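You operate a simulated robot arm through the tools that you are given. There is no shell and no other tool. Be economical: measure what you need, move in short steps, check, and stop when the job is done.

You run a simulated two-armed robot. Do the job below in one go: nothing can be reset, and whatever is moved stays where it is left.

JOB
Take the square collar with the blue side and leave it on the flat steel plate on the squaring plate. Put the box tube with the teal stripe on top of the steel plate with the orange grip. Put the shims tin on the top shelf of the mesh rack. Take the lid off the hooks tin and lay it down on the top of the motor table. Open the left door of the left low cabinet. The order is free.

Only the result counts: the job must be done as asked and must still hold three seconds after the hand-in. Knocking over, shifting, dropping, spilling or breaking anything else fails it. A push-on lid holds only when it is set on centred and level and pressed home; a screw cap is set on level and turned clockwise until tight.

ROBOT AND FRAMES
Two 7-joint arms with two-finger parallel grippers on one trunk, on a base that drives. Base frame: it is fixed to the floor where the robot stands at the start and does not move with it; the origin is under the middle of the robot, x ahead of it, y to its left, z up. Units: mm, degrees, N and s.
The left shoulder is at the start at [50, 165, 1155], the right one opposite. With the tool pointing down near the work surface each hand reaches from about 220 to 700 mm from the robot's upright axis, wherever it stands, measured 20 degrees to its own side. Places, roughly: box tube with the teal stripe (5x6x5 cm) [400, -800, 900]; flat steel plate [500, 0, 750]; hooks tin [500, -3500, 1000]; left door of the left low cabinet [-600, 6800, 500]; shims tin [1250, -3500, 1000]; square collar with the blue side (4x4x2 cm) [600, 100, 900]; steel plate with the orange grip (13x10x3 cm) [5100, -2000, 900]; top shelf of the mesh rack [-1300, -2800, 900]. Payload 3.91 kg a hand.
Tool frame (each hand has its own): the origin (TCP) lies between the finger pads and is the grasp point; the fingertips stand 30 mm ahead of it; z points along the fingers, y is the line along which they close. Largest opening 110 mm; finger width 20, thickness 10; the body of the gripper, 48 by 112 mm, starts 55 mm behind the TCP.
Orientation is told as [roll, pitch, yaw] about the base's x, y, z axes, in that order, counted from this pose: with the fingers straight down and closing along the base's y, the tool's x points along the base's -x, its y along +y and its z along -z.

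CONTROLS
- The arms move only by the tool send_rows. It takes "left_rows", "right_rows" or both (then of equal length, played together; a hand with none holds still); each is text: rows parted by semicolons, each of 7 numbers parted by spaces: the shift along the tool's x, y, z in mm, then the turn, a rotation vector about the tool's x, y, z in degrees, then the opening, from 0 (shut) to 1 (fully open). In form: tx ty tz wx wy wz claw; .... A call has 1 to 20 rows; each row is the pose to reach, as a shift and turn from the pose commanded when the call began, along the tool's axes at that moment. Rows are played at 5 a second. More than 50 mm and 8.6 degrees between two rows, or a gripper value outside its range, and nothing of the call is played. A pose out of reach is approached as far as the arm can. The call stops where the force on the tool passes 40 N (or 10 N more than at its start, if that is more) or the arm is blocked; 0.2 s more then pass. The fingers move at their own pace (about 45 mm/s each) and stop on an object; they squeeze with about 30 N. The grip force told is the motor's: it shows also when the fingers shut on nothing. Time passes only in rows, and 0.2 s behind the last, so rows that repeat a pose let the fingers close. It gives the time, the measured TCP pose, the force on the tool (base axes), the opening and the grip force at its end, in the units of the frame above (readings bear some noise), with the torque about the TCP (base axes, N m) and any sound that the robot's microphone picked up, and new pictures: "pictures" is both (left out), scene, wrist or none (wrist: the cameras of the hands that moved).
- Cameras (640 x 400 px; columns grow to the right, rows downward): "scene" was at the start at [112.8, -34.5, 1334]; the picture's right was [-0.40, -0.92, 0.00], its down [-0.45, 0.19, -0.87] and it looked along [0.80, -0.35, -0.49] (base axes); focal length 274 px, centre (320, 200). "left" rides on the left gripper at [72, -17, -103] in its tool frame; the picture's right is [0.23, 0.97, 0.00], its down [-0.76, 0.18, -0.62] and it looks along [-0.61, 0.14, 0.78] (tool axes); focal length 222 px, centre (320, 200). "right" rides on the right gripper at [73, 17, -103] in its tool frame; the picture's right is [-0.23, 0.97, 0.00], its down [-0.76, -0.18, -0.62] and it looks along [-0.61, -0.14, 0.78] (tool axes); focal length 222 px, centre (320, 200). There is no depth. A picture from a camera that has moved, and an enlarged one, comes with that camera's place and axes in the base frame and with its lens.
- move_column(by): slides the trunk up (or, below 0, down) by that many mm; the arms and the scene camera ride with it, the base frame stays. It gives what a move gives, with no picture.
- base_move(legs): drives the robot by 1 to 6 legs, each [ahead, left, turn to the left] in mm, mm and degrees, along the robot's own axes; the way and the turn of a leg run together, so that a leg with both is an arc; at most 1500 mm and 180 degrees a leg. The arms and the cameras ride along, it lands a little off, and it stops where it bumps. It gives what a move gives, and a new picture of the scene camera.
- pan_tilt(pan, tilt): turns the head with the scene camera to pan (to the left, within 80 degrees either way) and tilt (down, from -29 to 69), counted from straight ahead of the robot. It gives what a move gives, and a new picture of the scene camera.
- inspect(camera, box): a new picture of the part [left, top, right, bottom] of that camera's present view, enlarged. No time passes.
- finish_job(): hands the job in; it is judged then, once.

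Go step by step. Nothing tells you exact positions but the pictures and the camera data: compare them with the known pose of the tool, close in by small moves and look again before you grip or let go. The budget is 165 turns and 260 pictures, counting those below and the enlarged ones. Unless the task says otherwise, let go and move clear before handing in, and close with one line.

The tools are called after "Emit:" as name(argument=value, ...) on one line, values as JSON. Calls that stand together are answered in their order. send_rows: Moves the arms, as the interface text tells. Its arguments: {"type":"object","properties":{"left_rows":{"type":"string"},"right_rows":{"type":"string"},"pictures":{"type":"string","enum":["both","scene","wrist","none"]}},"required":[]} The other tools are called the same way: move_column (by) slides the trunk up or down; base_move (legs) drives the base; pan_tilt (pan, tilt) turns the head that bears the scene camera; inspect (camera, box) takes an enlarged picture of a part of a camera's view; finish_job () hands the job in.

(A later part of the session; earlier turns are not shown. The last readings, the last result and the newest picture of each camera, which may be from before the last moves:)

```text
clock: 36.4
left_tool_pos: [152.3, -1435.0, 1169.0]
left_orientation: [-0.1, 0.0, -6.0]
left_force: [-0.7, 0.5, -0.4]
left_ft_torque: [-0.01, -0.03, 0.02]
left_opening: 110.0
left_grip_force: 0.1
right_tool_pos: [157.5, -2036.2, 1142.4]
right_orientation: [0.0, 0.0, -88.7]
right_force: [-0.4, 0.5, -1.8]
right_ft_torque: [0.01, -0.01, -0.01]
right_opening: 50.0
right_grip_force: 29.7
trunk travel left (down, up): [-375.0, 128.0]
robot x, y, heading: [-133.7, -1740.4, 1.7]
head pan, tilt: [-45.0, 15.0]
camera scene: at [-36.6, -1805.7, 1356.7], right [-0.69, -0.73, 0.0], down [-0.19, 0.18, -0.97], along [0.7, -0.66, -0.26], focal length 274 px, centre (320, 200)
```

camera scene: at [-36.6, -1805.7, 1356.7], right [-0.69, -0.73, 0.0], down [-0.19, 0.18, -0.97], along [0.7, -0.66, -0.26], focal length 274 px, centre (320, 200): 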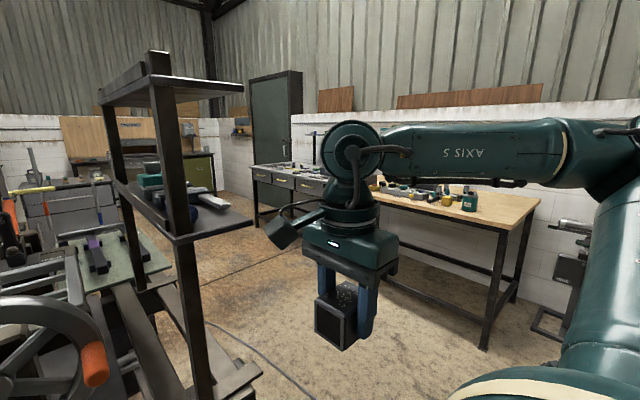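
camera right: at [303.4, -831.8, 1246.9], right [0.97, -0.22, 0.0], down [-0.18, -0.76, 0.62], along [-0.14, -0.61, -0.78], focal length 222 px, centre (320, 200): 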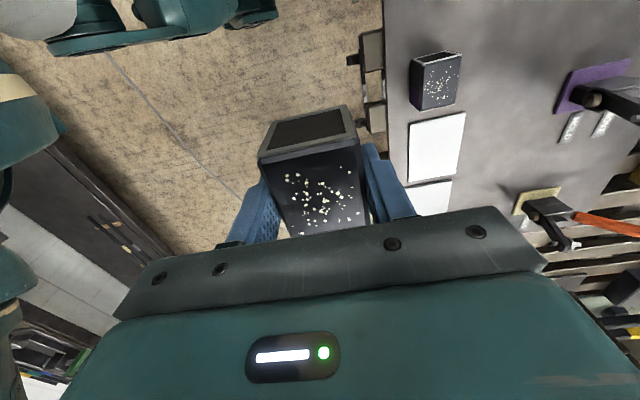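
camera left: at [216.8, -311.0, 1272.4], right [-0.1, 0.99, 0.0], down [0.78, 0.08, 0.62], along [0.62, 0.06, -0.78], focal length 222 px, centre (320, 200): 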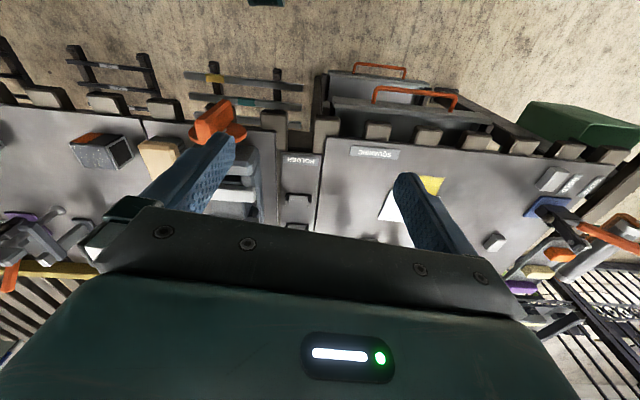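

A shelf frame stands at the table's right corner to about y=-2100, with the wooden tin bench at y<-3500; the corridor runs along y≈-2800. Driving right and then ahead, looking as I go.

Emit:
base_move(legs=[[0, -1060, -1.7]])

Emit:
pan_tilt(pan=0, tilt=20)

```text
clock: 41.9
left_tool_pos: [180.9, -2494.5, 1169.5]
left_orientation: [0.0, 0.0, -5.2]
left_force: [-0.4, 0.2, -0.7]
left_ft_torque: [0.01, 0.0, -0.01]
left_opening: 110.0
left_grip_force: 0.1
right_tool_pos: [197.6, -3095.9, 1144.1]
right_orientation: [0.1, 0.1, -87.7]
right_force: [0.0, -0.6, -2.4]
right_ft_torque: [-0.02, 0.01, -0.01]
right_opening: 50.3
right_grip_force: 30.1
trunk travel left (down, up): [-375.0, 128.0]
robot x, y, heading: [-97.1, -2802.6, 2.2]
head pan, tilt: [-45.0, 15.0]
camera scene: at [-1.0, -2868.3, 1356.7], right [-0.68, -0.73, 0.0], down [-0.19, 0.18, -0.97], along [0.71, -0.66, -0.26], focal length 274 px, centre (320, 200)
```

scene: 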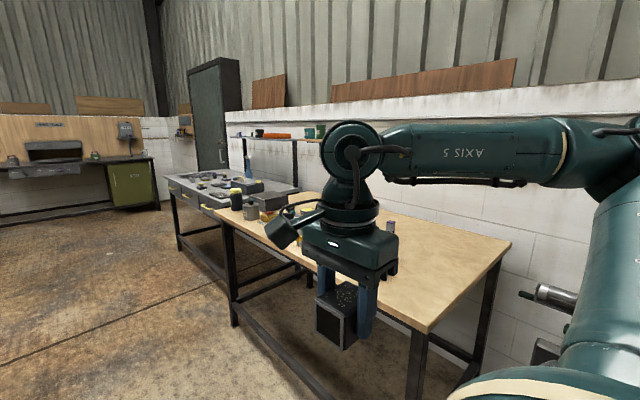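

```text
clock: 43.0
left_tool_pos: [182.2, -2494.8, 1170.5]
left_orientation: [0.0, 0.0, -5.2]
left_force: [0.4, 0.3, 0.9]
left_ft_torque: [-0.01, -0.01, -0.01]
left_opening: 109.9
left_grip_force: 0.0
right_tool_pos: [197.6, -3095.5, 1142.6]
right_orientation: [0.1, 0.0, -87.8]
right_force: [-0.2, -0.3, -2.1]
right_ft_torque: [-0.01, -0.04, 0.0]
right_opening: 49.9
right_grip_force: 30.5
trunk travel left (down, up): [-375.0, 128.0]
robot x, y, heading: [-101.1, -2808.8, 2.3]
head pan, tilt: [0.0, 20.0]
camera scene: at [23.4, -2801.1, 1348.6], right [0.04, -1.0, 0.0], down [-0.34, -0.01, -0.94], along [0.94, 0.04, -0.34], focal length 274 px, centre (320, 200)
```

scene: 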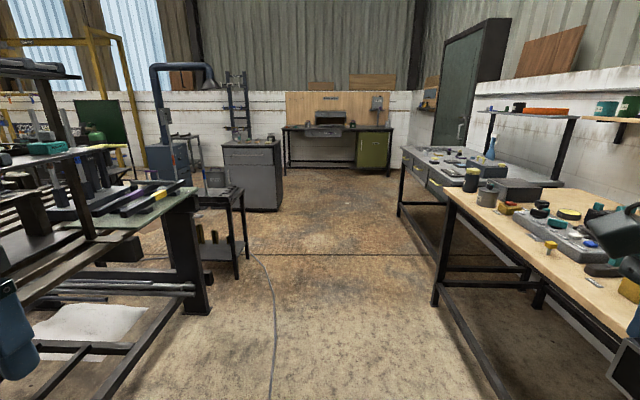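

The corridor is clear. The target is the dark bench at the far wall at x≈5100; driving forward 3 m and looking.

Emit:
base_move(legs=[[1500, -60, -2.5], [1500, 0, 0]])

Emit:
pan_tilt(pan=25, tilt=20)

```text
refused: leg 1 is longer than a leg can be; nothing moved
```

```text
clock: 43.9
left_tool_pos: [181.8, -2495.2, 1169.3]
left_orientation: [0.1, 0.0, -5.2]
left_force: [-0.5, -1.0, -1.2]
left_ft_torque: [-0.02, -0.01, 0.03]
left_opening: 110.3
left_grip_force: 0.0
right_tool_pos: [196.9, -3094.7, 1141.8]
right_orientation: [0.0, 0.0, -87.7]
right_force: [-0.6, 0.6, -2.9]
right_ft_torque: [-0.03, -0.04, -0.01]
right_opening: 49.8
right_grip_force: 30.1
trunk travel left (down, up): [-375.0, 128.0]
robot x, y, heading: [-101.0, -2809.3, 2.3]
head pan, tilt: [25.0, 20.0]
camera scene: at [13.2, -2762.1, 1348.6], right [0.46, -0.89, 0.0], down [-0.3, -0.16, -0.94], along [0.84, 0.43, -0.34], focal length 274 px, centre (320, 200)
```

scene: 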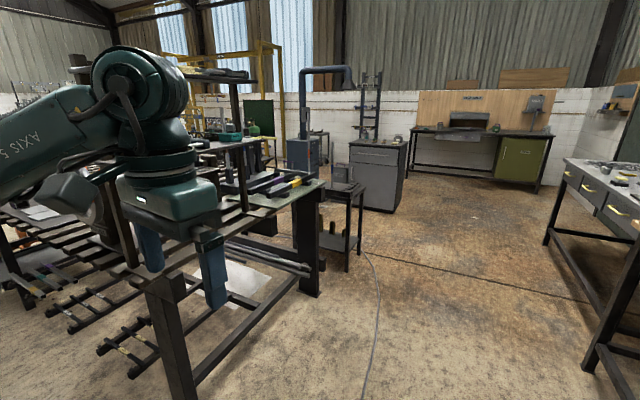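

Emit:
base_move(legs=[[1450, -60, -2.5], [1450, 0, 0]])

Emit:
inspect(camera="scene", box=[160, 50, 480, 250])

```text
clock: 57.6
left_tool_pos: [3021.7, -2556.4, 1169.7]
left_orientation: [0.0, 0.0, -8.1]
left_force: [0.2, 0.3, -0.7]
left_ft_torque: [0.01, 0.01, 0.02]
left_opening: 110.1
left_grip_force: 0.0
right_tool_pos: [3006.5, -3156.2, 1142.3]
right_orientation: [0.0, -0.1, -90.7]
right_force: [0.7, 0.2, -3.0]
right_ft_torque: [-0.03, -0.01, 0.03]
right_opening: 49.7
right_grip_force: 29.4
trunk travel left (down, up): [-375.0, 128.0]
robot x, y, heading: [2728.6, -2855.4, -0.5]
head pan, tilt: [25.0, 20.0]
camera scene: at [2840.0, -2814.6, 1348.6], right [0.41, -0.91, 0.0], down [-0.31, -0.14, -0.94], along [0.86, 0.39, -0.34], focal length 274 px, centre (320, 200)
```

scene: 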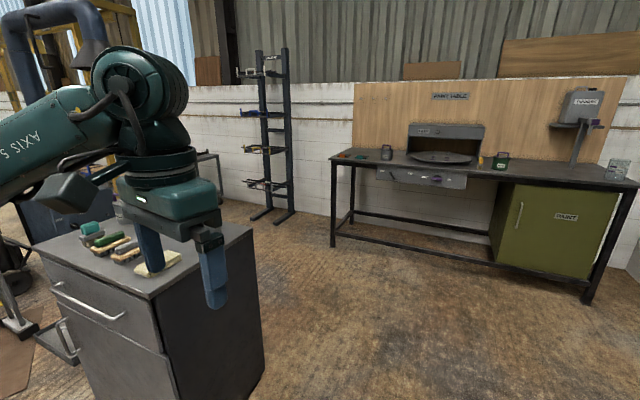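

```text
2.00 times, centred on (320, 150) of scene
camera zoom: at [2840.0, -2814.6, 1348.6], right [0.41, -0.91, 0.0], down [-0.31, -0.14, -0.94], along [0.86, 0.39, -0.34], focal length 549 px, centre (320, 300)
```

zoom: 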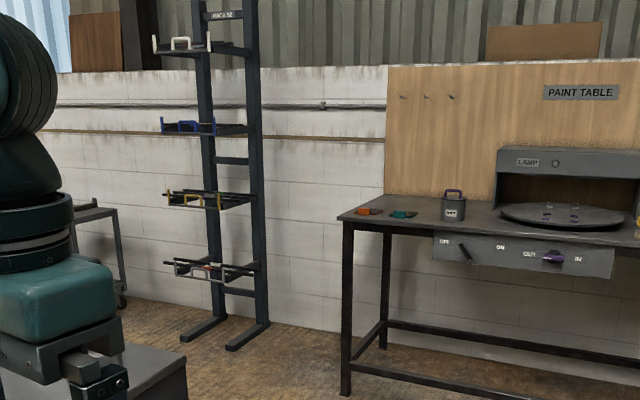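

The orange-grip plate is at the left end of the paint table, about [5127,-2019]. Driving ahead past the cabinet, then left.

Emit:
base_move(legs=[[1450, 0, 0.5], [320, 0, 0], [0, 1000, 0]])

Emit:
pan_tilt(pan=-10, tilt=40)

```text
clock: 71.2
left_tool_pos: [4777.5, -1566.4, 1168.6]
left_orientation: [-0.1, 0.0, -7.9]
left_force: [1.1, -0.5, 0.1]
left_ft_torque: [0.01, 0.0, 0.02]
left_opening: 110.2
left_grip_force: 0.1
right_tool_pos: [4764.3, -2167.0, 1142.8]
right_orientation: [0.1, -0.1, -90.6]
right_force: [-0.1, -0.8, -2.2]
right_ft_torque: [-0.03, 0.03, 0.01]
right_opening: 49.7
right_grip_force: 29.9
trunk travel left (down, up): [-375.0, 128.0]
robot x, y, heading: [4480.3, -1862.9, -0.6]
head pan, tilt: [25.0, 20.0]
camera scene: at [4596.7, -1824.4, 1348.6], right [0.41, -0.91, 0.0], down [-0.31, -0.14, -0.94], along [0.85, 0.39, -0.34], focal length 274 px, centre (320, 200)
```

scene: 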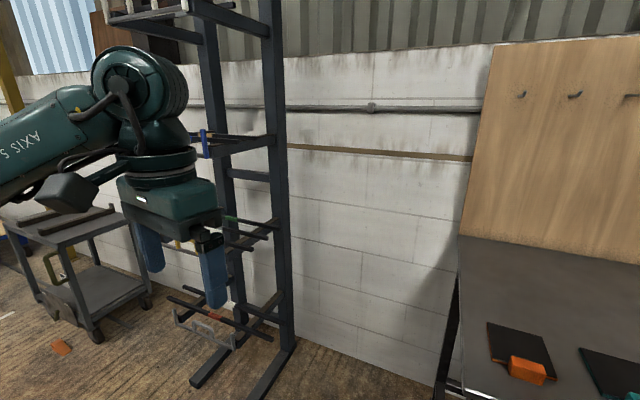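

```text
clock: 72.2
left_tool_pos: [4778.0, -1566.5, 1169.9]
left_orientation: [-0.1, 0.0, -7.8]
left_force: [-0.8, -0.6, -0.8]
left_ft_torque: [0.02, 0.01, 0.01]
left_opening: 110.1
left_grip_force: 0.0
right_tool_pos: [4764.7, -2165.8, 1142.4]
right_orientation: [0.1, 0.0, -90.5]
right_force: [0.0, 0.1, -2.0]
right_ft_torque: [0.01, 0.0, 0.01]
right_opening: 50.0
right_grip_force: 30.0
trunk travel left (down, up): [-375.0, 128.0]
robot x, y, heading: [4483.2, -1865.9, -0.6]
head pan, tilt: [-10.0, 40.0]
camera scene: at [4595.6, -1878.7, 1317.2], right [-0.18, -0.98, 0.0], down [-0.63, 0.12, -0.77], along [0.75, -0.14, -0.64], focal length 274 px, centre (320, 200)
```

scene: 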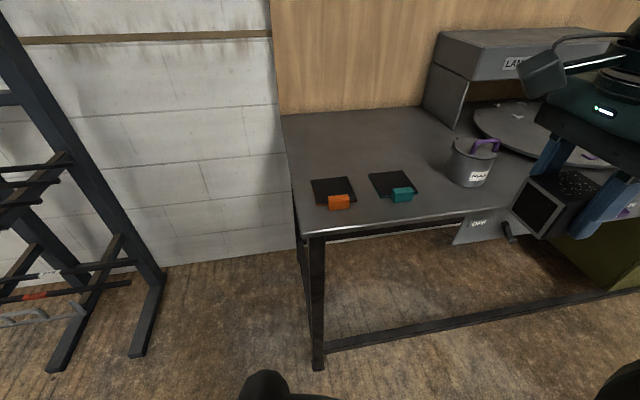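

Emit:
inspect(camera="scene", box=[280, 140, 440, 240])

```text
4.00 times, centred on (360, 190) of scene
camera zoom: at [4595.6, -1878.7, 1317.2], right [-0.18, -0.98, 0.0], down [-0.63, 0.12, -0.77], along [0.75, -0.14, -0.64], focal length 1098 px, centre (160, 240)
```

zoom: 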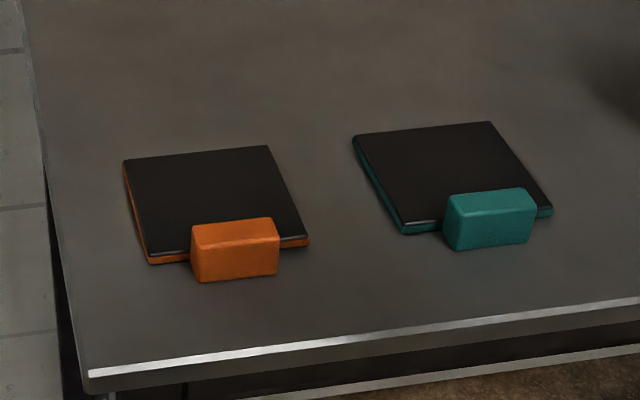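

The plate is about 100×97 mm centred at [5130,-2012], with the grip on its near edge. I'll creep 90 mm closer, then move the tube above it at height.

Emit:
base_move(legs=[[90, 0, 0.6]])

Emit:
inspect(camera="scene", box=[280, 140, 520, 290])

```text
clock: 73.3
left_tool_pos: [4868.2, -1563.6, 1168.6]
left_orientation: [0.1, 0.0, -7.3]
left_force: [-0.2, -0.2, 0.2]
left_ft_torque: [-0.02, 0.02, 0.0]
left_opening: 109.9
left_grip_force: 0.1
right_tool_pos: [4860.6, -2164.1, 1142.8]
right_orientation: [-0.2, 0.0, -90.0]
right_force: [0.1, 0.3, -3.3]
right_ft_torque: [0.0, -0.02, 0.0]
right_opening: 49.9
right_grip_force: 30.1
trunk travel left (down, up): [-375.0, 128.0]
robot x, y, heading: [4573.0, -1863.3, 0.2]
head pan, tilt: [-10.0, 40.0]
camera scene: at [4688.8, -1877.7, 1317.1], right [-0.17, -0.99, 0.0], down [-0.63, 0.11, -0.77], along [0.75, -0.13, -0.64], focal length 274 px, centre (320, 200)
```

scene: 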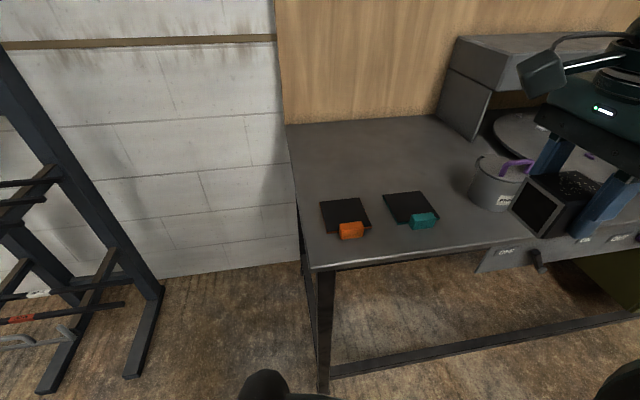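

```text
2.67 times, centred on (400, 215) of scene
camera zoom: at [4688.8, -1877.7, 1317.1], right [-0.17, -0.99, 0.0], down [-0.63, 0.11, -0.77], along [0.75, -0.13, -0.64], focal length 732 px, centre (107, 160)
```

zoom: 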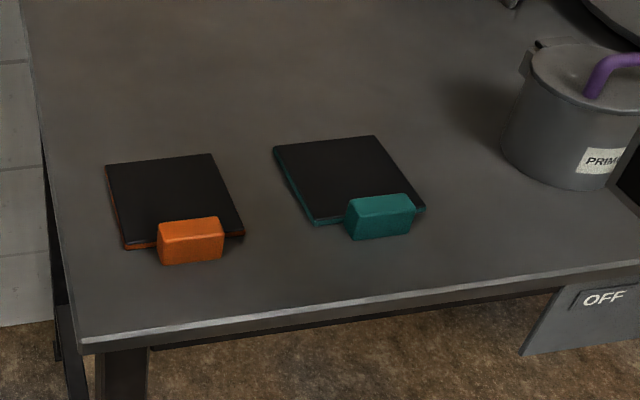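

Plate confirmed centred at [5131,-2011], top near z=890. Moving the tube above it.

Emit:
send_rows(right_rows="22 39 0 0 0 0 0.35; 44 78 0 0 0 0 0.35; 66 117 0 0 0 0 0.35; 88 156 0 0 0 0 0.35; 110 195 0 0 0 0 0.35; 132 234 0 0 0 0 0.35; 153 272 0 0 0 0 0.35; 153 272 40 0 0 0 0.35; 153 272 80 0 0 0 0.35; 153 272 120 0 0 0 0.35; 153 272 150 0 0 0 0.35; 153 272 150 0 0 0 0.35")

Emit:
inspect(camera="scene", box=[280, 140, 440, 240])

```text
clock: 75.9
left_tool_pos: [4867.3, -1563.7, 1168.8]
left_orientation: [0.0, 0.0, -7.3]
left_force: [0.1, 0.4, 0.8]
left_ft_torque: [-0.02, 0.03, 0.03]
left_opening: 110.4
left_grip_force: 0.0
right_tool_pos: [5091.0, -2047.1, 999.8]
right_orientation: [0.0, 0.0, -89.9]
right_force: [-1.3, -0.1, -2.1]
right_ft_torque: [0.01, 0.0, -0.01]
right_opening: 49.8
right_grip_force: 30.2
right hand out of reach, approached as far as the arm can: row 6, 7, 8, 9, 10, 11, 12
trunk travel left (down, up): [-375.0, 128.0]
robot x, y, heading: [4572.6, -1864.2, 0.2]
head pan, tilt: [-10.0, 40.0]
camera scene: at [4687.9, -1877.7, 1317.2], right [-0.17, -0.99, 0.0], down [-0.63, 0.11, -0.77], along [0.75, -0.13, -0.64], focal length 274 px, centre (320, 200)
camera right: at [5108.7, -1975.3, 1104.4], right [0.97, -0.23, 0.0], down [-0.18, -0.76, 0.62], along [-0.14, -0.61, -0.78], focal length 222 px, centre (320, 200)
```

scene: 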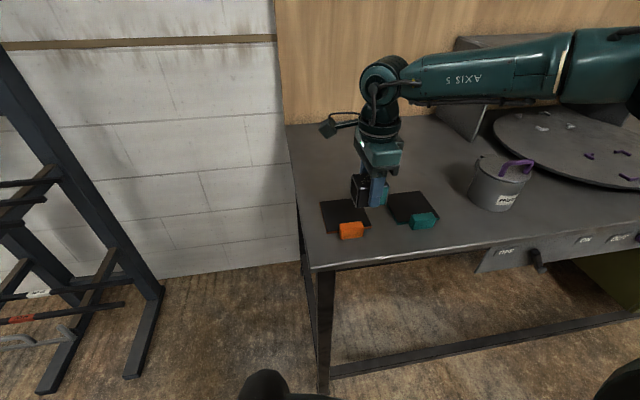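
right: 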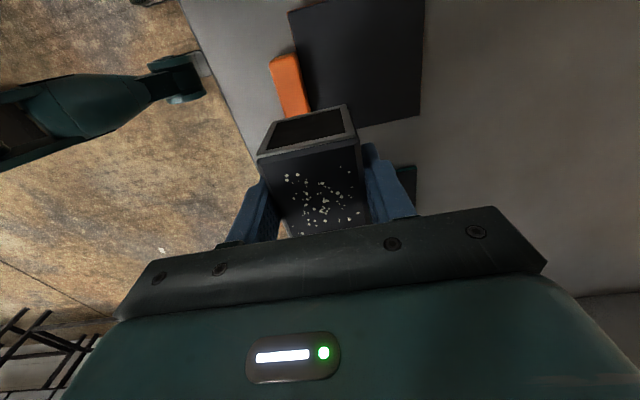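

```text
4.00 times, centred on (360, 190) of scene
camera zoom: at [4687.9, -1877.7, 1317.2], right [-0.17, -0.99, 0.0], down [-0.63, 0.11, -0.77], along [0.75, -0.13, -0.64], focal length 1098 px, centre (160, 240)
```

zoom: 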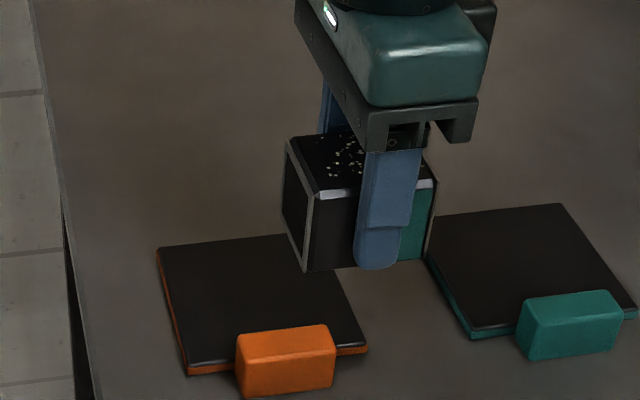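

The arm fell ~40 mm short; I'll carry the tube there with the base: 42 ahead, 36 left.

Emit:
base_move(legs=[[42, 36, 0]])

Emit:
send_rows(right_rows="0 0 0 0 0 0 0.35", pictures="wrist")

Emit:
inspect(camera="scene", box=[280, 140, 520, 290])

```text
clock: 76.9
left_tool_pos: [4909.1, -1527.7, 1168.1]
left_orientation: [-0.1, 0.1, -7.4]
left_force: [0.3, 0.3, 0.2]
left_ft_torque: [-0.01, 0.07, -0.01]
left_opening: 109.8
left_grip_force: 0.0
right_tool_pos: [5132.2, -2012.2, 1000.4]
right_orientation: [0.1, 0.0, -89.9]
right_force: [-0.1, -0.1, -3.4]
right_ft_torque: [-0.03, 0.01, 0.0]
right_opening: 49.5
right_grip_force: 30.2
trunk travel left (down, up): [-375.0, 128.0]
robot x, y, heading: [4615.2, -1831.5, 0.3]
head pan, tilt: [-10.0, 40.0]
camera scene: at [4730.0, -1841.9, 1317.1], right [-0.17, -0.99, 0.0], down [-0.63, 0.11, -0.77], along [0.75, -0.13, -0.64], focal length 274 px, centre (320, 200)
```

scene: 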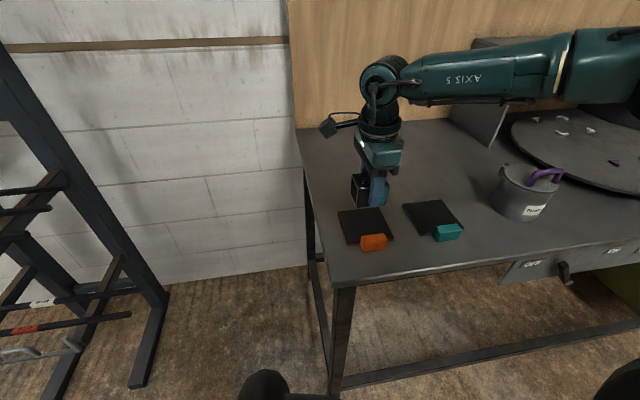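

```text
clock: 77.3
left_tool_pos: [4907.6, -1528.1, 1168.3]
left_orientation: [0.1, 0.1, -7.3]
left_force: [0.3, -0.1, -0.5]
left_ft_torque: [-0.01, 0.01, -0.01]
left_opening: 110.1
left_grip_force: 0.1
right_tool_pos: [5131.6, -2011.7, 1000.7]
right_orientation: [0.0, 0.0, -89.9]
right_force: [0.0, 0.5, -2.3]
right_ft_torque: [-0.02, 0.02, 0.01]
right_opening: 49.6
right_grip_force: 30.1
trunk travel left (down, up): [-375.0, 128.0]
robot x, y, heading: [4615.5, -1829.0, 0.1]
head pan, tilt: [-10.0, 40.0]
camera right: at [5150.0, -1940.7, 1104.3], right [0.97, -0.23, 0.0], down [-0.18, -0.76, 0.62], along [-0.14, -0.61, -0.78], focal length 222 px, centre (320, 200)
```

right: 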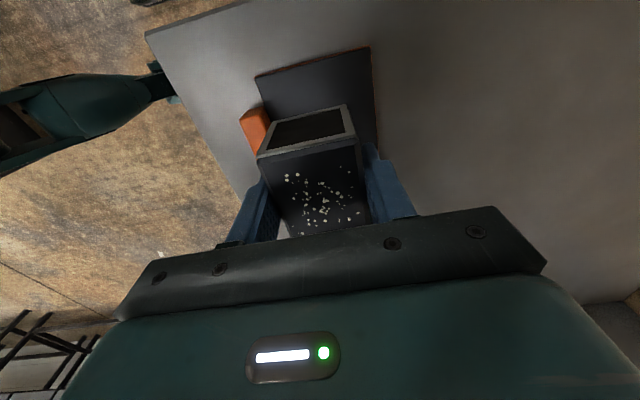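

```text
2.67 times, centred on (400, 215) of scene
camera zoom: at [4729.4, -1842.4, 1317.1], right [-0.17, -0.99, 0.0], down [-0.63, 0.11, -0.77], along [0.75, -0.13, -0.64], focal length 732 px, centre (107, 160)
```

zoom: 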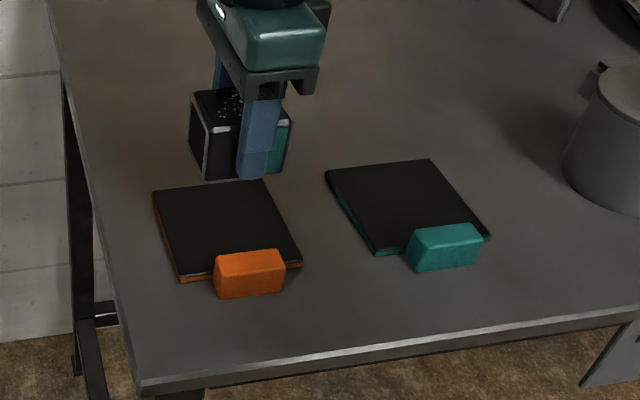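

Aligned over the plate. Lowering to ~10 mm above, then gently.

Emit:
send_rows(right_rows="0 0 20 0 0 0 0.35; 0 0 40 0 0 0 0.35; 0 0 58 0 0 0 0.35; 0 0 58 0 0 0 0.35", pictures="none")

Emit:
inspect(camera="scene", box=[310, 150, 470, 250])

```text
clock: 78.3
left_tool_pos: [4908.7, -1527.5, 1169.8]
left_orientation: [0.0, 0.0, -7.4]
left_force: [-0.3, 0.5, -0.6]
left_ft_torque: [0.0, 0.04, 0.0]
left_opening: 110.1
left_grip_force: 0.1
right_tool_pos: [5121.2, -2024.2, 947.7]
right_orientation: [0.0, 0.2, -90.0]
right_force: [-0.8, -0.4, -3.2]
right_ft_torque: [-0.01, -0.02, 0.02]
right_opening: 49.8
right_grip_force: 30.4
right hand out of reach, approached as far as the arm can: row 1, 2, 3, 4
trunk travel left (down, up): [-375.0, 128.0]
robot x, y, heading: [4615.3, -1827.7, 0.1]
head pan, tilt: [-10.0, 40.0]
```

```text
4.00 times, centred on (390, 200) of scene
camera zoom: at [4729.2, -1842.5, 1317.2], right [-0.17, -0.99, 0.0], down [-0.63, 0.11, -0.77], along [0.75, -0.13, -0.64], focal length 1098 px, centre (40, 200)
```

zoom: 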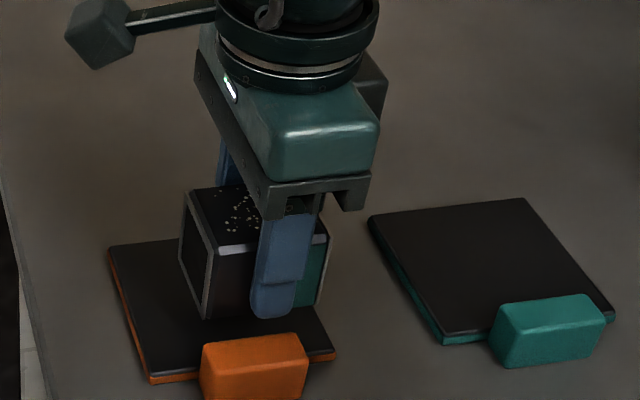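

The reach limit shifted it ~16 mm; I'll correct with the base, then lower with the trunk column instead.

Emit:
base_move(legs=[[12, 13, 0]])

Emit:
move_column(by=-14)

Emit:
inspect(camera="scene", box=[310, 160, 470, 260])

Emit:
inspect(camera="right", box=[160, 0, 480, 200])

```text
clock: 79.0
left_tool_pos: [4920.8, -1513.9, 1168.9]
left_orientation: [-0.1, -0.1, -7.4]
left_force: [0.5, 0.1, -0.2]
left_ft_torque: [-0.04, 0.01, 0.0]
left_opening: 110.0
left_grip_force: 0.1
right_tool_pos: [5133.3, -2011.5, 947.9]
right_orientation: [0.0, 0.0, -89.9]
right_force: [0.1, -0.4, -2.4]
right_ft_torque: [0.0, -0.03, 0.01]
right_opening: 50.0
right_grip_force: 29.7
trunk travel left (down, up): [-375.0, 128.0]
robot x, y, heading: [4628.4, -1811.6, 0.2]
head pan, tilt: [-10.0, 40.0]
camera scene: at [4741.8, -1828.6, 1317.1], right [-0.17, -0.99, 0.0], down [-0.63, 0.11, -0.77], along [0.75, -0.13, -0.64], focal length 274 px, centre (320, 200)
```

scene: 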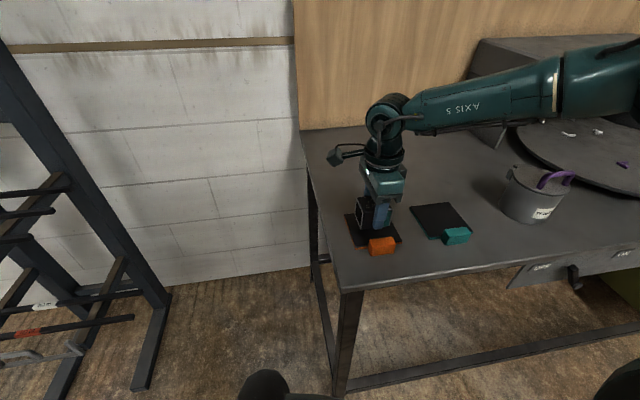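

```text
clock: 79.7
left_tool_pos: [4919.7, -1514.9, 1155.9]
left_orientation: [0.0, 0.1, -7.5]
left_force: [0.3, 0.2, -0.2]
left_ft_torque: [0.01, 0.02, 0.01]
left_opening: 109.7
left_grip_force: 0.1
right_tool_pos: [5131.9, -2009.8, 935.3]
right_orientation: [0.1, 0.0, -89.9]
right_force: [-0.8, -0.3, -2.7]
right_ft_torque: [-0.01, -0.02, 0.0]
right_opening: 49.7
right_grip_force: 29.6
trunk travel left (down, up): [-361.0, 142.0]
robot x, y, heading: [4630.5, -1816.8, -0.0]
head pan, tilt: [-10.0, 40.0]
```

```text
4.00 times, centred on (390, 210) of scene
camera zoom: at [4740.9, -1829.4, 1303.2], right [-0.17, -0.99, 0.0], down [-0.63, 0.11, -0.77], along [0.75, -0.13, -0.64], focal length 1098 px, centre (40, 160)
```

zoom: 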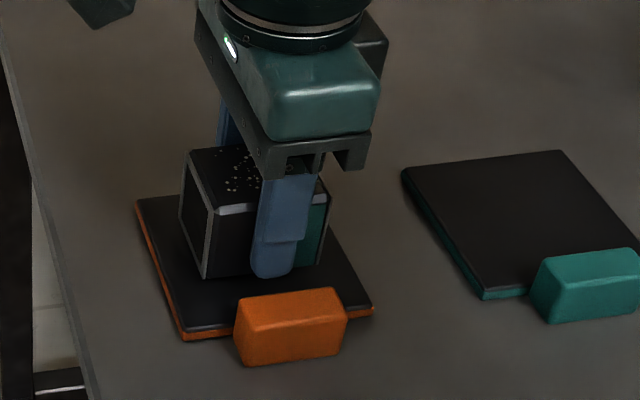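

```text
2.00 times, centred on (320, 100) of right
camera zoom: at [5151.1, -1939.3, 1038.9], right [0.97, -0.23, 0.0], down [-0.18, -0.76, 0.62], along [-0.14, -0.61, -0.78], focal length 444 px, centre (320, 400)
```

zoom: 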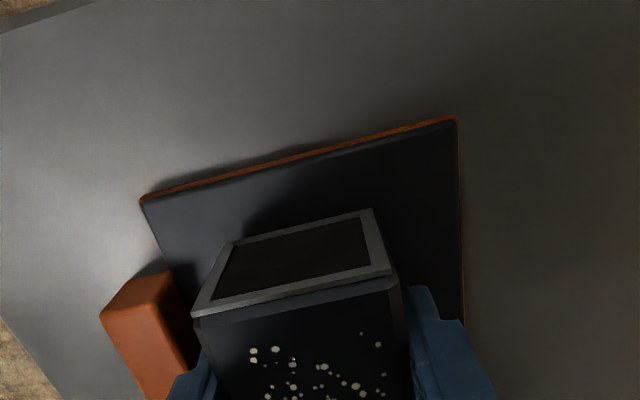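

Emit:
move_column(by=-8)

Emit:
inspect(camera="scene", box=[310, 160, 470, 260])

```text
clock: 80.2
left_tool_pos: [4920.6, -1514.7, 1148.0]
left_orientation: [0.0, 0.0, -7.5]
left_force: [-0.5, -0.6, -0.3]
left_ft_torque: [0.01, 0.02, -0.01]
left_opening: 110.2
left_grip_force: 0.0
right_tool_pos: [5133.2, -2011.1, 929.5]
right_orientation: [0.2, 0.2, -90.1]
right_force: [-0.3, -1.4, 6.3]
right_ft_torque: [0.2, 0.23, 0.07]
right_opening: 49.9
right_grip_force: 30.0
trunk travel left (down, up): [-353.0, 150.0]
robot x, y, heading: [4627.0, -1815.6, 0.1]
head pan, tilt: [-10.0, 40.0]
```

```text
4.00 times, centred on (390, 210) of scene
camera zoom: at [4740.5, -1829.3, 1295.4], right [-0.17, -0.98, 0.0], down [-0.63, 0.11, -0.77], along [0.75, -0.13, -0.64], focal length 1098 px, centre (40, 160)
```

zoom: 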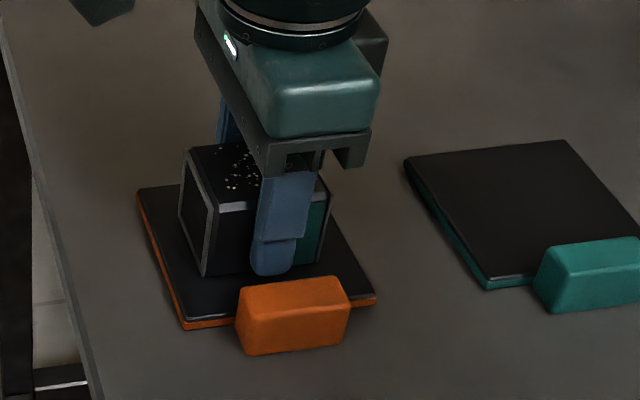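

Contact made. Opening and lifting away.

Emit:
send_rows(right_rows="0 0 0 0 0 0 0.6; 0 0 0 0 0 0 0.6; 0 0 0 0 0 0 0.6; 0 0 -40 0 0 0 0.6; 0 0 -85 0 0 0 0.6; 0 0 -130 0 0 0 0.6; 0 0 -175 0 0 0 0.8; 0 0 -215 0 0 0 1", pictures="both")

Emit:
inspect(camera="scene", box=[310, 160, 470, 260])

```text
clock: 82.0
left_tool_pos: [4920.2, -1514.9, 1147.0]
left_orientation: [0.1, 0.0, -7.4]
left_force: [0.3, 0.5, 0.9]
left_ft_torque: [0.01, -0.01, 0.01]
left_opening: 109.8
left_grip_force: 0.1
right_tool_pos: [5131.7, -2009.3, 1141.4]
right_orientation: [0.0, 0.1, -90.1]
right_force: [0.0, -1.1, 0.5]
right_ft_torque: [0.01, -0.02, -0.01]
right_opening: 110.2
right_grip_force: 0.0
trunk travel left (down, up): [-353.0, 150.0]
robot x, y, heading: [4626.1, -1814.6, -0.0]
head pan, tilt: [-10.0, 40.0]
camera scene: at [4741.0, -1829.2, 1295.2], right [-0.17, -0.99, 0.0], down [-0.63, 0.11, -0.77], along [0.75, -0.13, -0.64], focal length 274 px, centre (320, 200)
camera right: at [5149.3, -1937.3, 1245.5], right [0.97, -0.23, 0.0], down [-0.18, -0.76, 0.62], along [-0.14, -0.61, -0.78], focal length 222 px, centre (320, 200)
```

scene: 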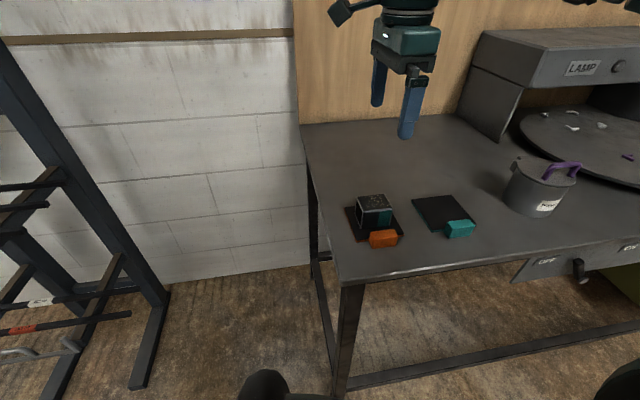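
right: 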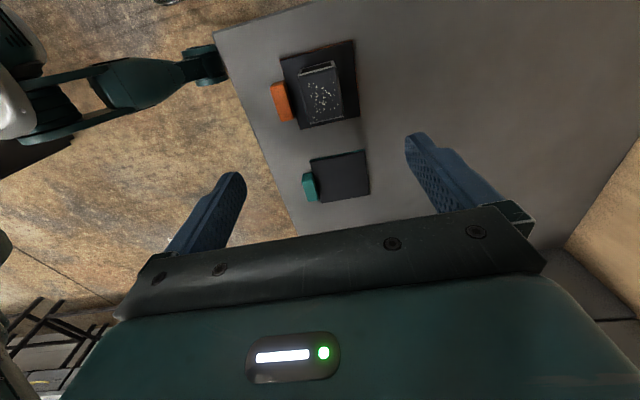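

```text
4.00 times, centred on (390, 210) of scene
camera zoom: at [4741.0, -1829.2, 1295.2], right [-0.17, -0.99, 0.0], down [-0.63, 0.11, -0.77], along [0.75, -0.13, -0.64], focal length 1098 px, centre (40, 160)
```

zoom: 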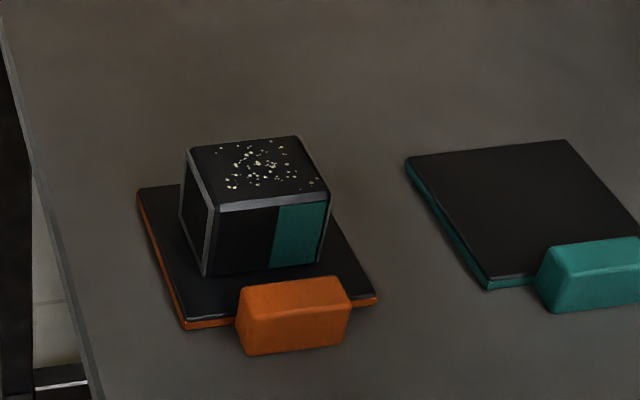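

Tube sits on the plate. Retracting the right arm and squaring it, restoring trunk height, then driving back to the tin bench.

Emit:
send_rows(right_rows="-10 -20 0 0 0 -8.2 1; -20 -40 0 0 0 -16.4 1; -30 -60 0 0 0 -24.6 1; -40 -80 0 0 0 -32.8 1; -50 -100 0 0 0 -41 1; -60 -120 0 0 0 -49.2 1; -70 -140 0 0 0 -57.4 1; -80 -160 0 0 0 -65.6 1; -90 -180 0 0 0 -73.8 1; -100 -200 0 0 0 -82 1; -105 -220 0 0 0 -90 1", pictures="none")

Emit:
move_column(by=22)

Emit:
base_move(legs=[[-120, 0, 0], [0, -930, 0], [-1450, 0, 0], [-1450, 0, 0], [-300, 0, 0]])

Emit:
pan_tilt(pan=-70, tilt=30)

```text
clock: 84.4
left_tool_pos: [4919.7, -1514.8, 1147.3]
left_orientation: [0.0, 0.1, -7.4]
left_force: [0.7, 0.7, 0.0]
left_ft_torque: [-0.03, 0.0, 0.04]
left_opening: 109.9
left_grip_force: 0.2
right_tool_pos: [4910.3, -2115.1, 1143.1]
right_orientation: [0.0, -0.1, 0.1]
right_force: [-0.6, 0.0, 0.9]
right_ft_torque: [0.0, 0.04, 0.03]
right_opening: 109.9
right_grip_force: 0.0
trunk travel left (down, up): [-353.0, 150.0]
robot x, y, heading: [4625.0, -1815.4, 0.0]
head pan, tilt: [-10.0, 40.0]
```

```text
clock: 85.1
left_tool_pos: [4920.4, -1514.7, 1168.6]
left_orientation: [0.1, 0.0, -7.4]
left_force: [-0.2, -0.1, -0.7]
left_ft_torque: [0.01, 0.01, 0.0]
left_opening: 109.6
left_grip_force: 0.0
right_tool_pos: [4911.5, -2114.7, 1165.7]
right_orientation: [0.2, -0.3, 0.0]
right_force: [0.1, -0.6, 0.0]
right_ft_torque: [0.01, 0.01, -0.01]
right_opening: 110.0
right_grip_force: 0.1
trunk travel left (down, up): [-375.0, 128.0]
robot x, y, heading: [4630.4, -1817.6, 0.0]
head pan, tilt: [-10.0, 40.0]
```

```text
clock: 106.3
left_tool_pos: [1544.6, -2382.5, 1168.8]
left_orientation: [0.0, 0.1, -8.8]
left_force: [-0.1, 0.5, -0.3]
left_ft_torque: [-0.02, 0.01, 0.0]
left_opening: 109.9
left_grip_force: 0.1
right_tool_pos: [1521.0, -2984.5, 1165.6]
right_orientation: [0.1, 0.0, -1.5]
right_force: [-0.8, 0.3, 0.2]
right_ft_torque: [0.0, -0.03, -0.03]
right_opening: 109.8
right_grip_force: 0.0
trunk travel left (down, up): [-375.0, 128.0]
robot x, y, heading: [1247.7, -2678.4, -1.0]
head pan, tilt: [-10.0, 40.0]
camera scene: at [1357.7, -2693.2, 1317.3], right [-0.2, -0.98, 0.0], down [-0.63, 0.13, -0.77], along [0.75, -0.15, -0.64], focal length 274 px, centre (320, 200)
```

scene: 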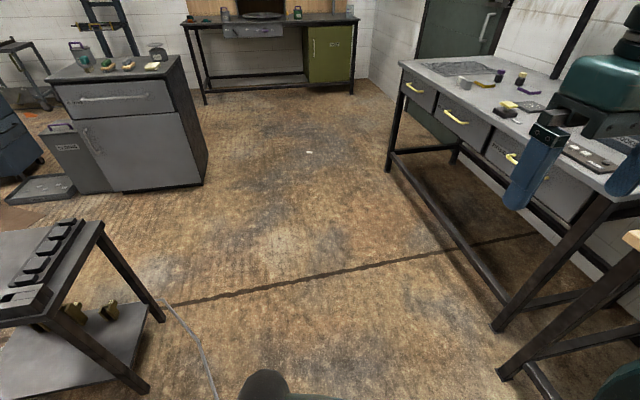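

```text
clock: 107.6
left_tool_pos: [1545.1, -2383.2, 1169.8]
left_orientation: [0.0, 0.0, -8.7]
left_force: [0.1, 0.1, 0.2]
left_ft_torque: [0.01, 0.01, 0.03]
left_opening: 110.0
left_grip_force: 0.0
right_tool_pos: [1520.8, -2983.5, 1164.9]
right_orientation: [0.1, -0.1, -1.5]
right_force: [-0.9, 0.1, 0.2]
right_ft_torque: [-0.01, 0.03, -0.04]
right_opening: 110.0
right_grip_force: 0.0
trunk travel left (down, up): [-375.0, 128.0]
robot x, y, heading: [1245.4, -2676.2, -1.2]
head pan, tilt: [-70.0, 30.0]
camera scene: at [1303.9, -2762.1, 1332.5], right [-0.95, -0.32, 0.0], down [-0.16, 0.47, -0.87], along [0.28, -0.82, -0.5], focal length 274 px, centre (320, 200)
```

scene: 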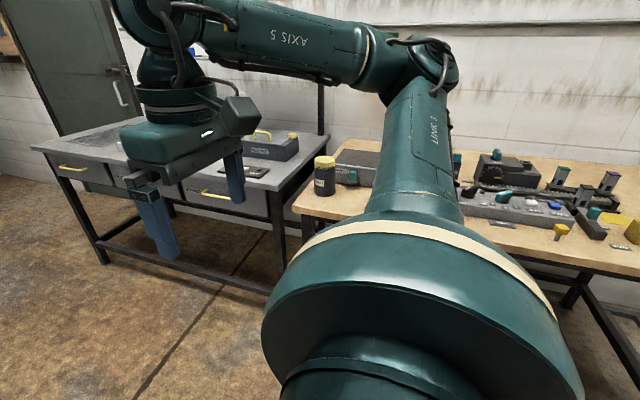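

Turning right to face the tin bench.

Emit:
base_move(legs=[[0, 0, -89]])

Emit:
pan_tilt(pan=0, tilt=30)

Emit:
pan_tilt(pan=-50, tilt=20)

```text
clock: 111.8
left_tool_pos: [1538.9, -2977.8, 1168.7]
left_orientation: [0.0, 0.0, -98.9]
left_force: [-0.2, -1.2, -1.1]
left_ft_torque: [-0.03, 0.05, -0.02]
left_opening: 110.1
left_grip_force: 0.1
right_tool_pos: [938.1, -2952.3, 1165.2]
right_orientation: [0.2, -0.1, -91.6]
right_force: [-0.2, 0.5, 0.2]
right_ft_torque: [0.03, 0.0, -0.01]
right_opening: 110.0
right_grip_force: 0.0
trunk travel left (down, up): [-375.0, 128.0]
robot x, y, heading: [1246.5, -2677.2, -91.6]
head pan, tilt: [-70.0, 30.0]
camera scene: at [1159.0, -2733.7, 1332.5], right [-0.32, 0.95, 0.0], down [0.47, 0.16, -0.87], along [-0.82, -0.27, -0.5], focal length 274 px, centre (320, 200)
```

scene: 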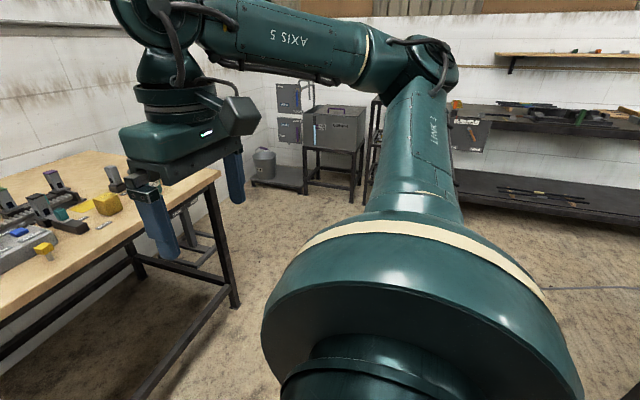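

```text
clock: 113.2
left_tool_pos: [1539.6, -2978.3, 1170.2]
left_orientation: [0.0, -0.1, -98.9]
left_force: [-0.4, 0.0, 0.1]
left_ft_torque: [0.01, -0.01, 0.01]
left_opening: 110.0
left_grip_force: 0.2
right_tool_pos: [937.8, -2952.3, 1164.7]
right_orientation: [0.2, -0.1, -91.7]
right_force: [-0.1, 0.6, -0.2]
right_ft_torque: [-0.03, 0.0, -0.01]
right_opening: 110.1
right_grip_force: 0.2
trunk travel left (down, up): [-375.0, 128.0]
robot x, y, heading: [1245.1, -2675.8, -91.3]
head pan, tilt: [0.0, 30.0]
camera scene: at [1242.4, -2795.5, 1332.6], right [-1.0, 0.03, 0.0], down [0.01, 0.5, -0.87], along [-0.02, -0.87, -0.5], focal length 274 px, centre (320, 200)
```

scene: 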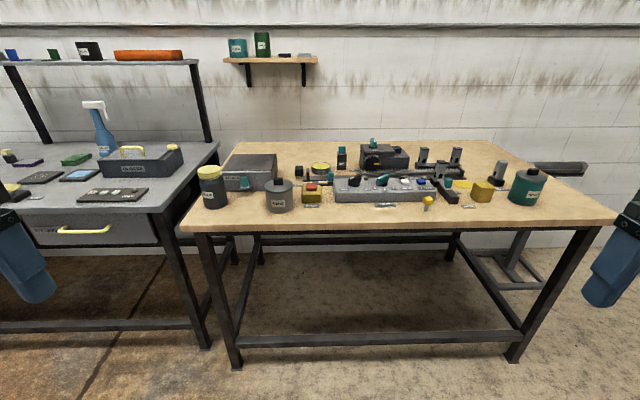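

```text
clock: 114.4
left_tool_pos: [1537.4, -2977.6, 1169.5]
left_orientation: [0.0, 0.1, -98.9]
left_force: [0.0, 0.5, -0.2]
left_ft_torque: [0.0, 0.01, 0.02]
left_opening: 109.9
left_grip_force: 0.1
right_tool_pos: [937.8, -2951.5, 1165.1]
right_orientation: [0.0, -0.1, -91.6]
right_force: [0.4, 0.1, -1.4]
right_ft_torque: [0.01, -0.02, 0.01]
right_opening: 110.2
right_grip_force: 0.2
trunk travel left (down, up): [-375.0, 128.0]
robot x, y, heading: [1247.8, -2676.3, -91.6]
head pan, tilt: [-50.0, 20.0]
camera scene: at [1172.0, -2763.1, 1348.6], right [-0.62, 0.78, 0.0], down [0.27, 0.21, -0.94], along [-0.73, -0.59, -0.34], focal length 274 px, centre (320, 200)
```

scene: 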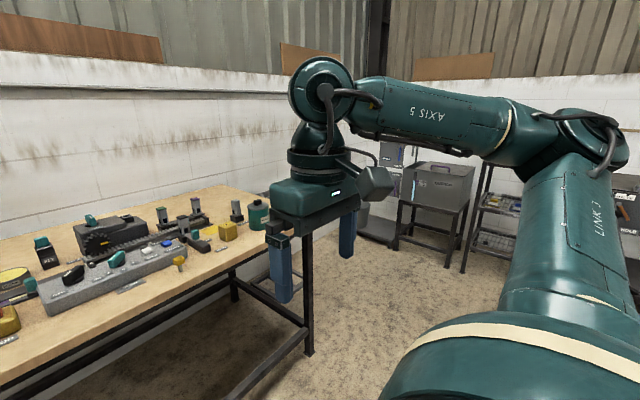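

Emit:
pan_tilt(pan=0, tilt=30)

Emit:
inspect(camera="scene", box=[180, 120, 340, 220])

Emit:
inspect(camera="scene", box=[400, 130, 560, 230])

```text
clock: 115.6
left_tool_pos: [1539.1, -2977.2, 1168.9]
left_orientation: [0.0, 0.0, -98.9]
left_force: [-0.4, -0.6, 0.8]
left_ft_torque: [0.01, -0.01, 0.02]
left_opening: 110.0
left_grip_force: 0.0
right_tool_pos: [939.0, -2953.0, 1164.9]
right_orientation: [0.1, -0.1, -91.6]
right_force: [-0.4, 0.1, -0.1]
right_ft_torque: [-0.03, -0.02, -0.01]
right_opening: 110.1
right_grip_force: 0.1
trunk travel left (down, up): [-375.0, 128.0]
robot x, y, heading: [1245.7, -2673.4, -91.2]
head pan, tilt: [0.0, 30.0]
camera scene: at [1242.4, -2795.5, 1332.6], right [-1.0, 0.03, 0.0], down [0.01, 0.5, -0.87], along [-0.02, -0.87, -0.5], focal length 274 px, centre (320, 200)
```

scene: 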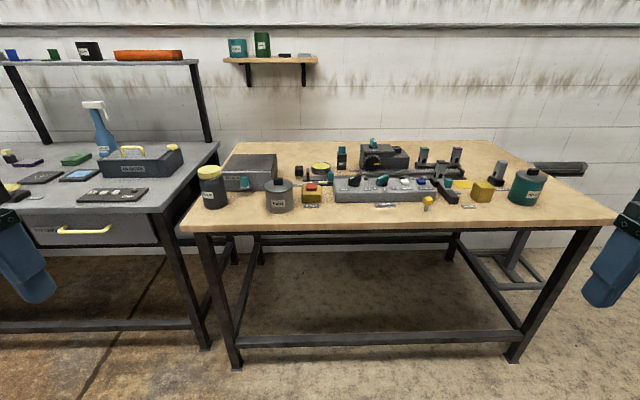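

```text
4.00 times, centred on (260, 170) of scene
camera zoom: at [1242.4, -2795.5, 1332.6], right [-1.0, 0.03, 0.0], down [0.01, 0.5, -0.87], along [-0.02, -0.87, -0.5], focal length 1098 px, centre (560, 320)
```

zoom: 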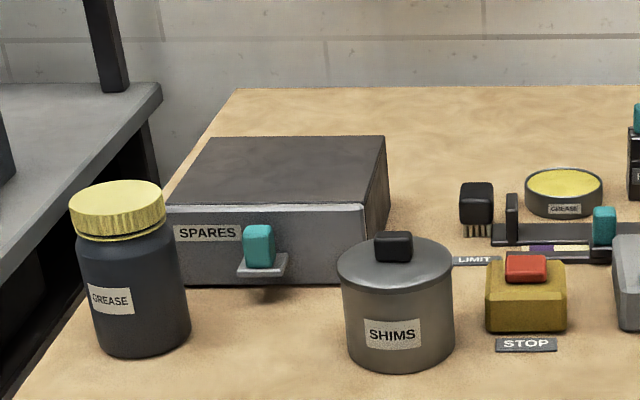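

```text
4.00 times, centred on (480, 180) of scene
camera zoom: at [1242.4, -2795.5, 1332.6], right [-1.0, 0.03, 0.0], down [0.01, 0.5, -0.87], along [-0.02, -0.87, -0.5], focal length 1098 px, centre (-320, 280)
```

zoom: 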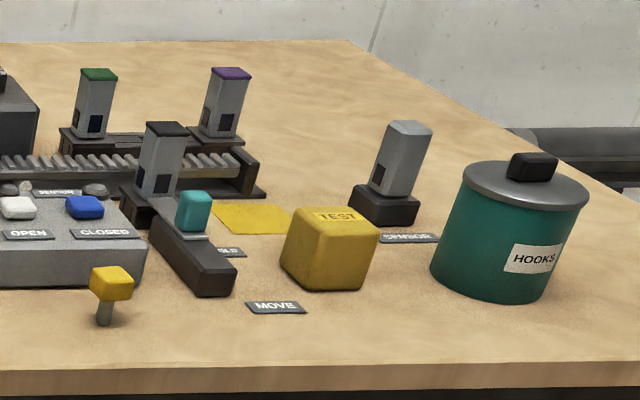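

The bench holds the SHIMS tin (about [1341,-3486]) and HOOKS tin (about [623,-3492]). I need to identify the "motor table" label; enlarging the middle and the front.

Emit:
inspect(camera="scene", box=[300, 120, 460, 220])

Emit:
inspect(camera="scene", box=[0, 0, 320, 200])

Emit:
pan_tilt(pan=0, tilt=-10)

```text
4.00 times, centred on (380, 170) of scene
camera zoom: at [1242.4, -2795.5, 1332.6], right [-1.0, 0.03, 0.0], down [0.01, 0.5, -0.87], along [-0.02, -0.87, -0.5], focal length 1098 px, centre (80, 320)
```

zoom: 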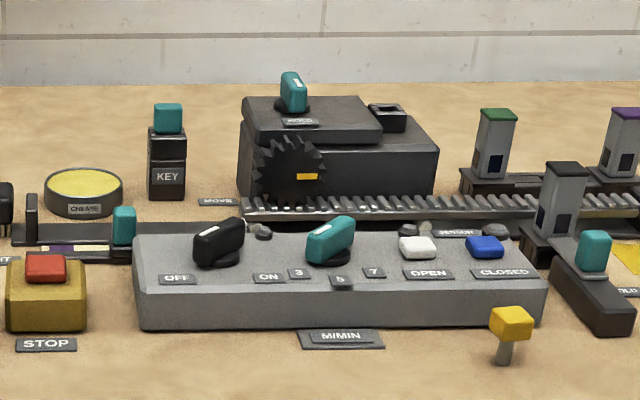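

```text
2.00 times, centred on (160, 100) of scene
camera zoom: at [1242.4, -2795.5, 1332.6], right [-1.0, 0.03, 0.0], down [0.01, 0.5, -0.87], along [-0.02, -0.87, -0.5], focal length 549 px, centre (640, 400)
```

zoom: 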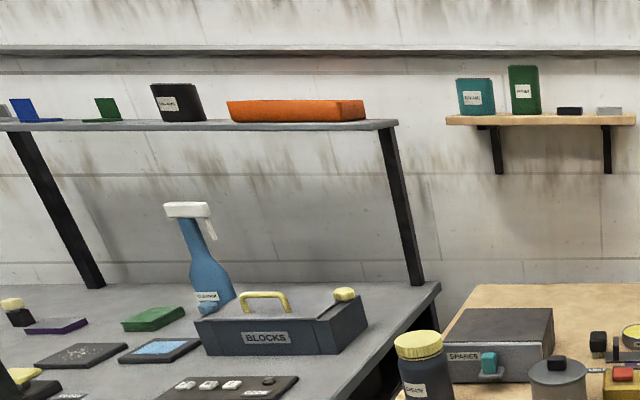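

```text
clock: 116.7
left_tool_pos: [1538.4, -2978.5, 1169.0]
left_orientation: [0.0, 0.0, -98.9]
left_force: [1.1, -0.7, -0.1]
left_ft_torque: [0.01, 0.02, 0.0]
left_opening: 109.9
left_grip_force: 0.0
right_tool_pos: [939.1, -2951.5, 1164.7]
right_orientation: [0.0, -0.2, -91.6]
right_force: [-0.2, -0.1, -0.6]
right_ft_torque: [0.02, 0.0, 0.01]
right_opening: 110.1
right_grip_force: 0.0
trunk travel left (down, up): [-375.0, 128.0]
robot x, y, heading: [1244.8, -2677.1, -91.6]
head pan, tilt: [0.0, -10.0]
camera scene: at [1242.6, -2789.4, 1396.1], right [-1.0, 0.03, 0.0], down [0.0, -0.17, -0.98], along [-0.03, -0.98, 0.17], focal length 274 px, centre (320, 200)
```

scene: 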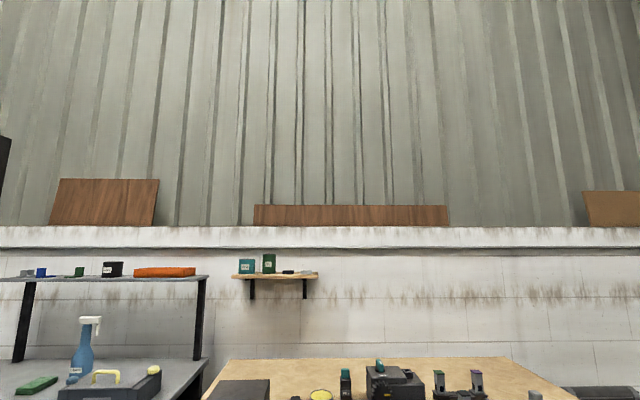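

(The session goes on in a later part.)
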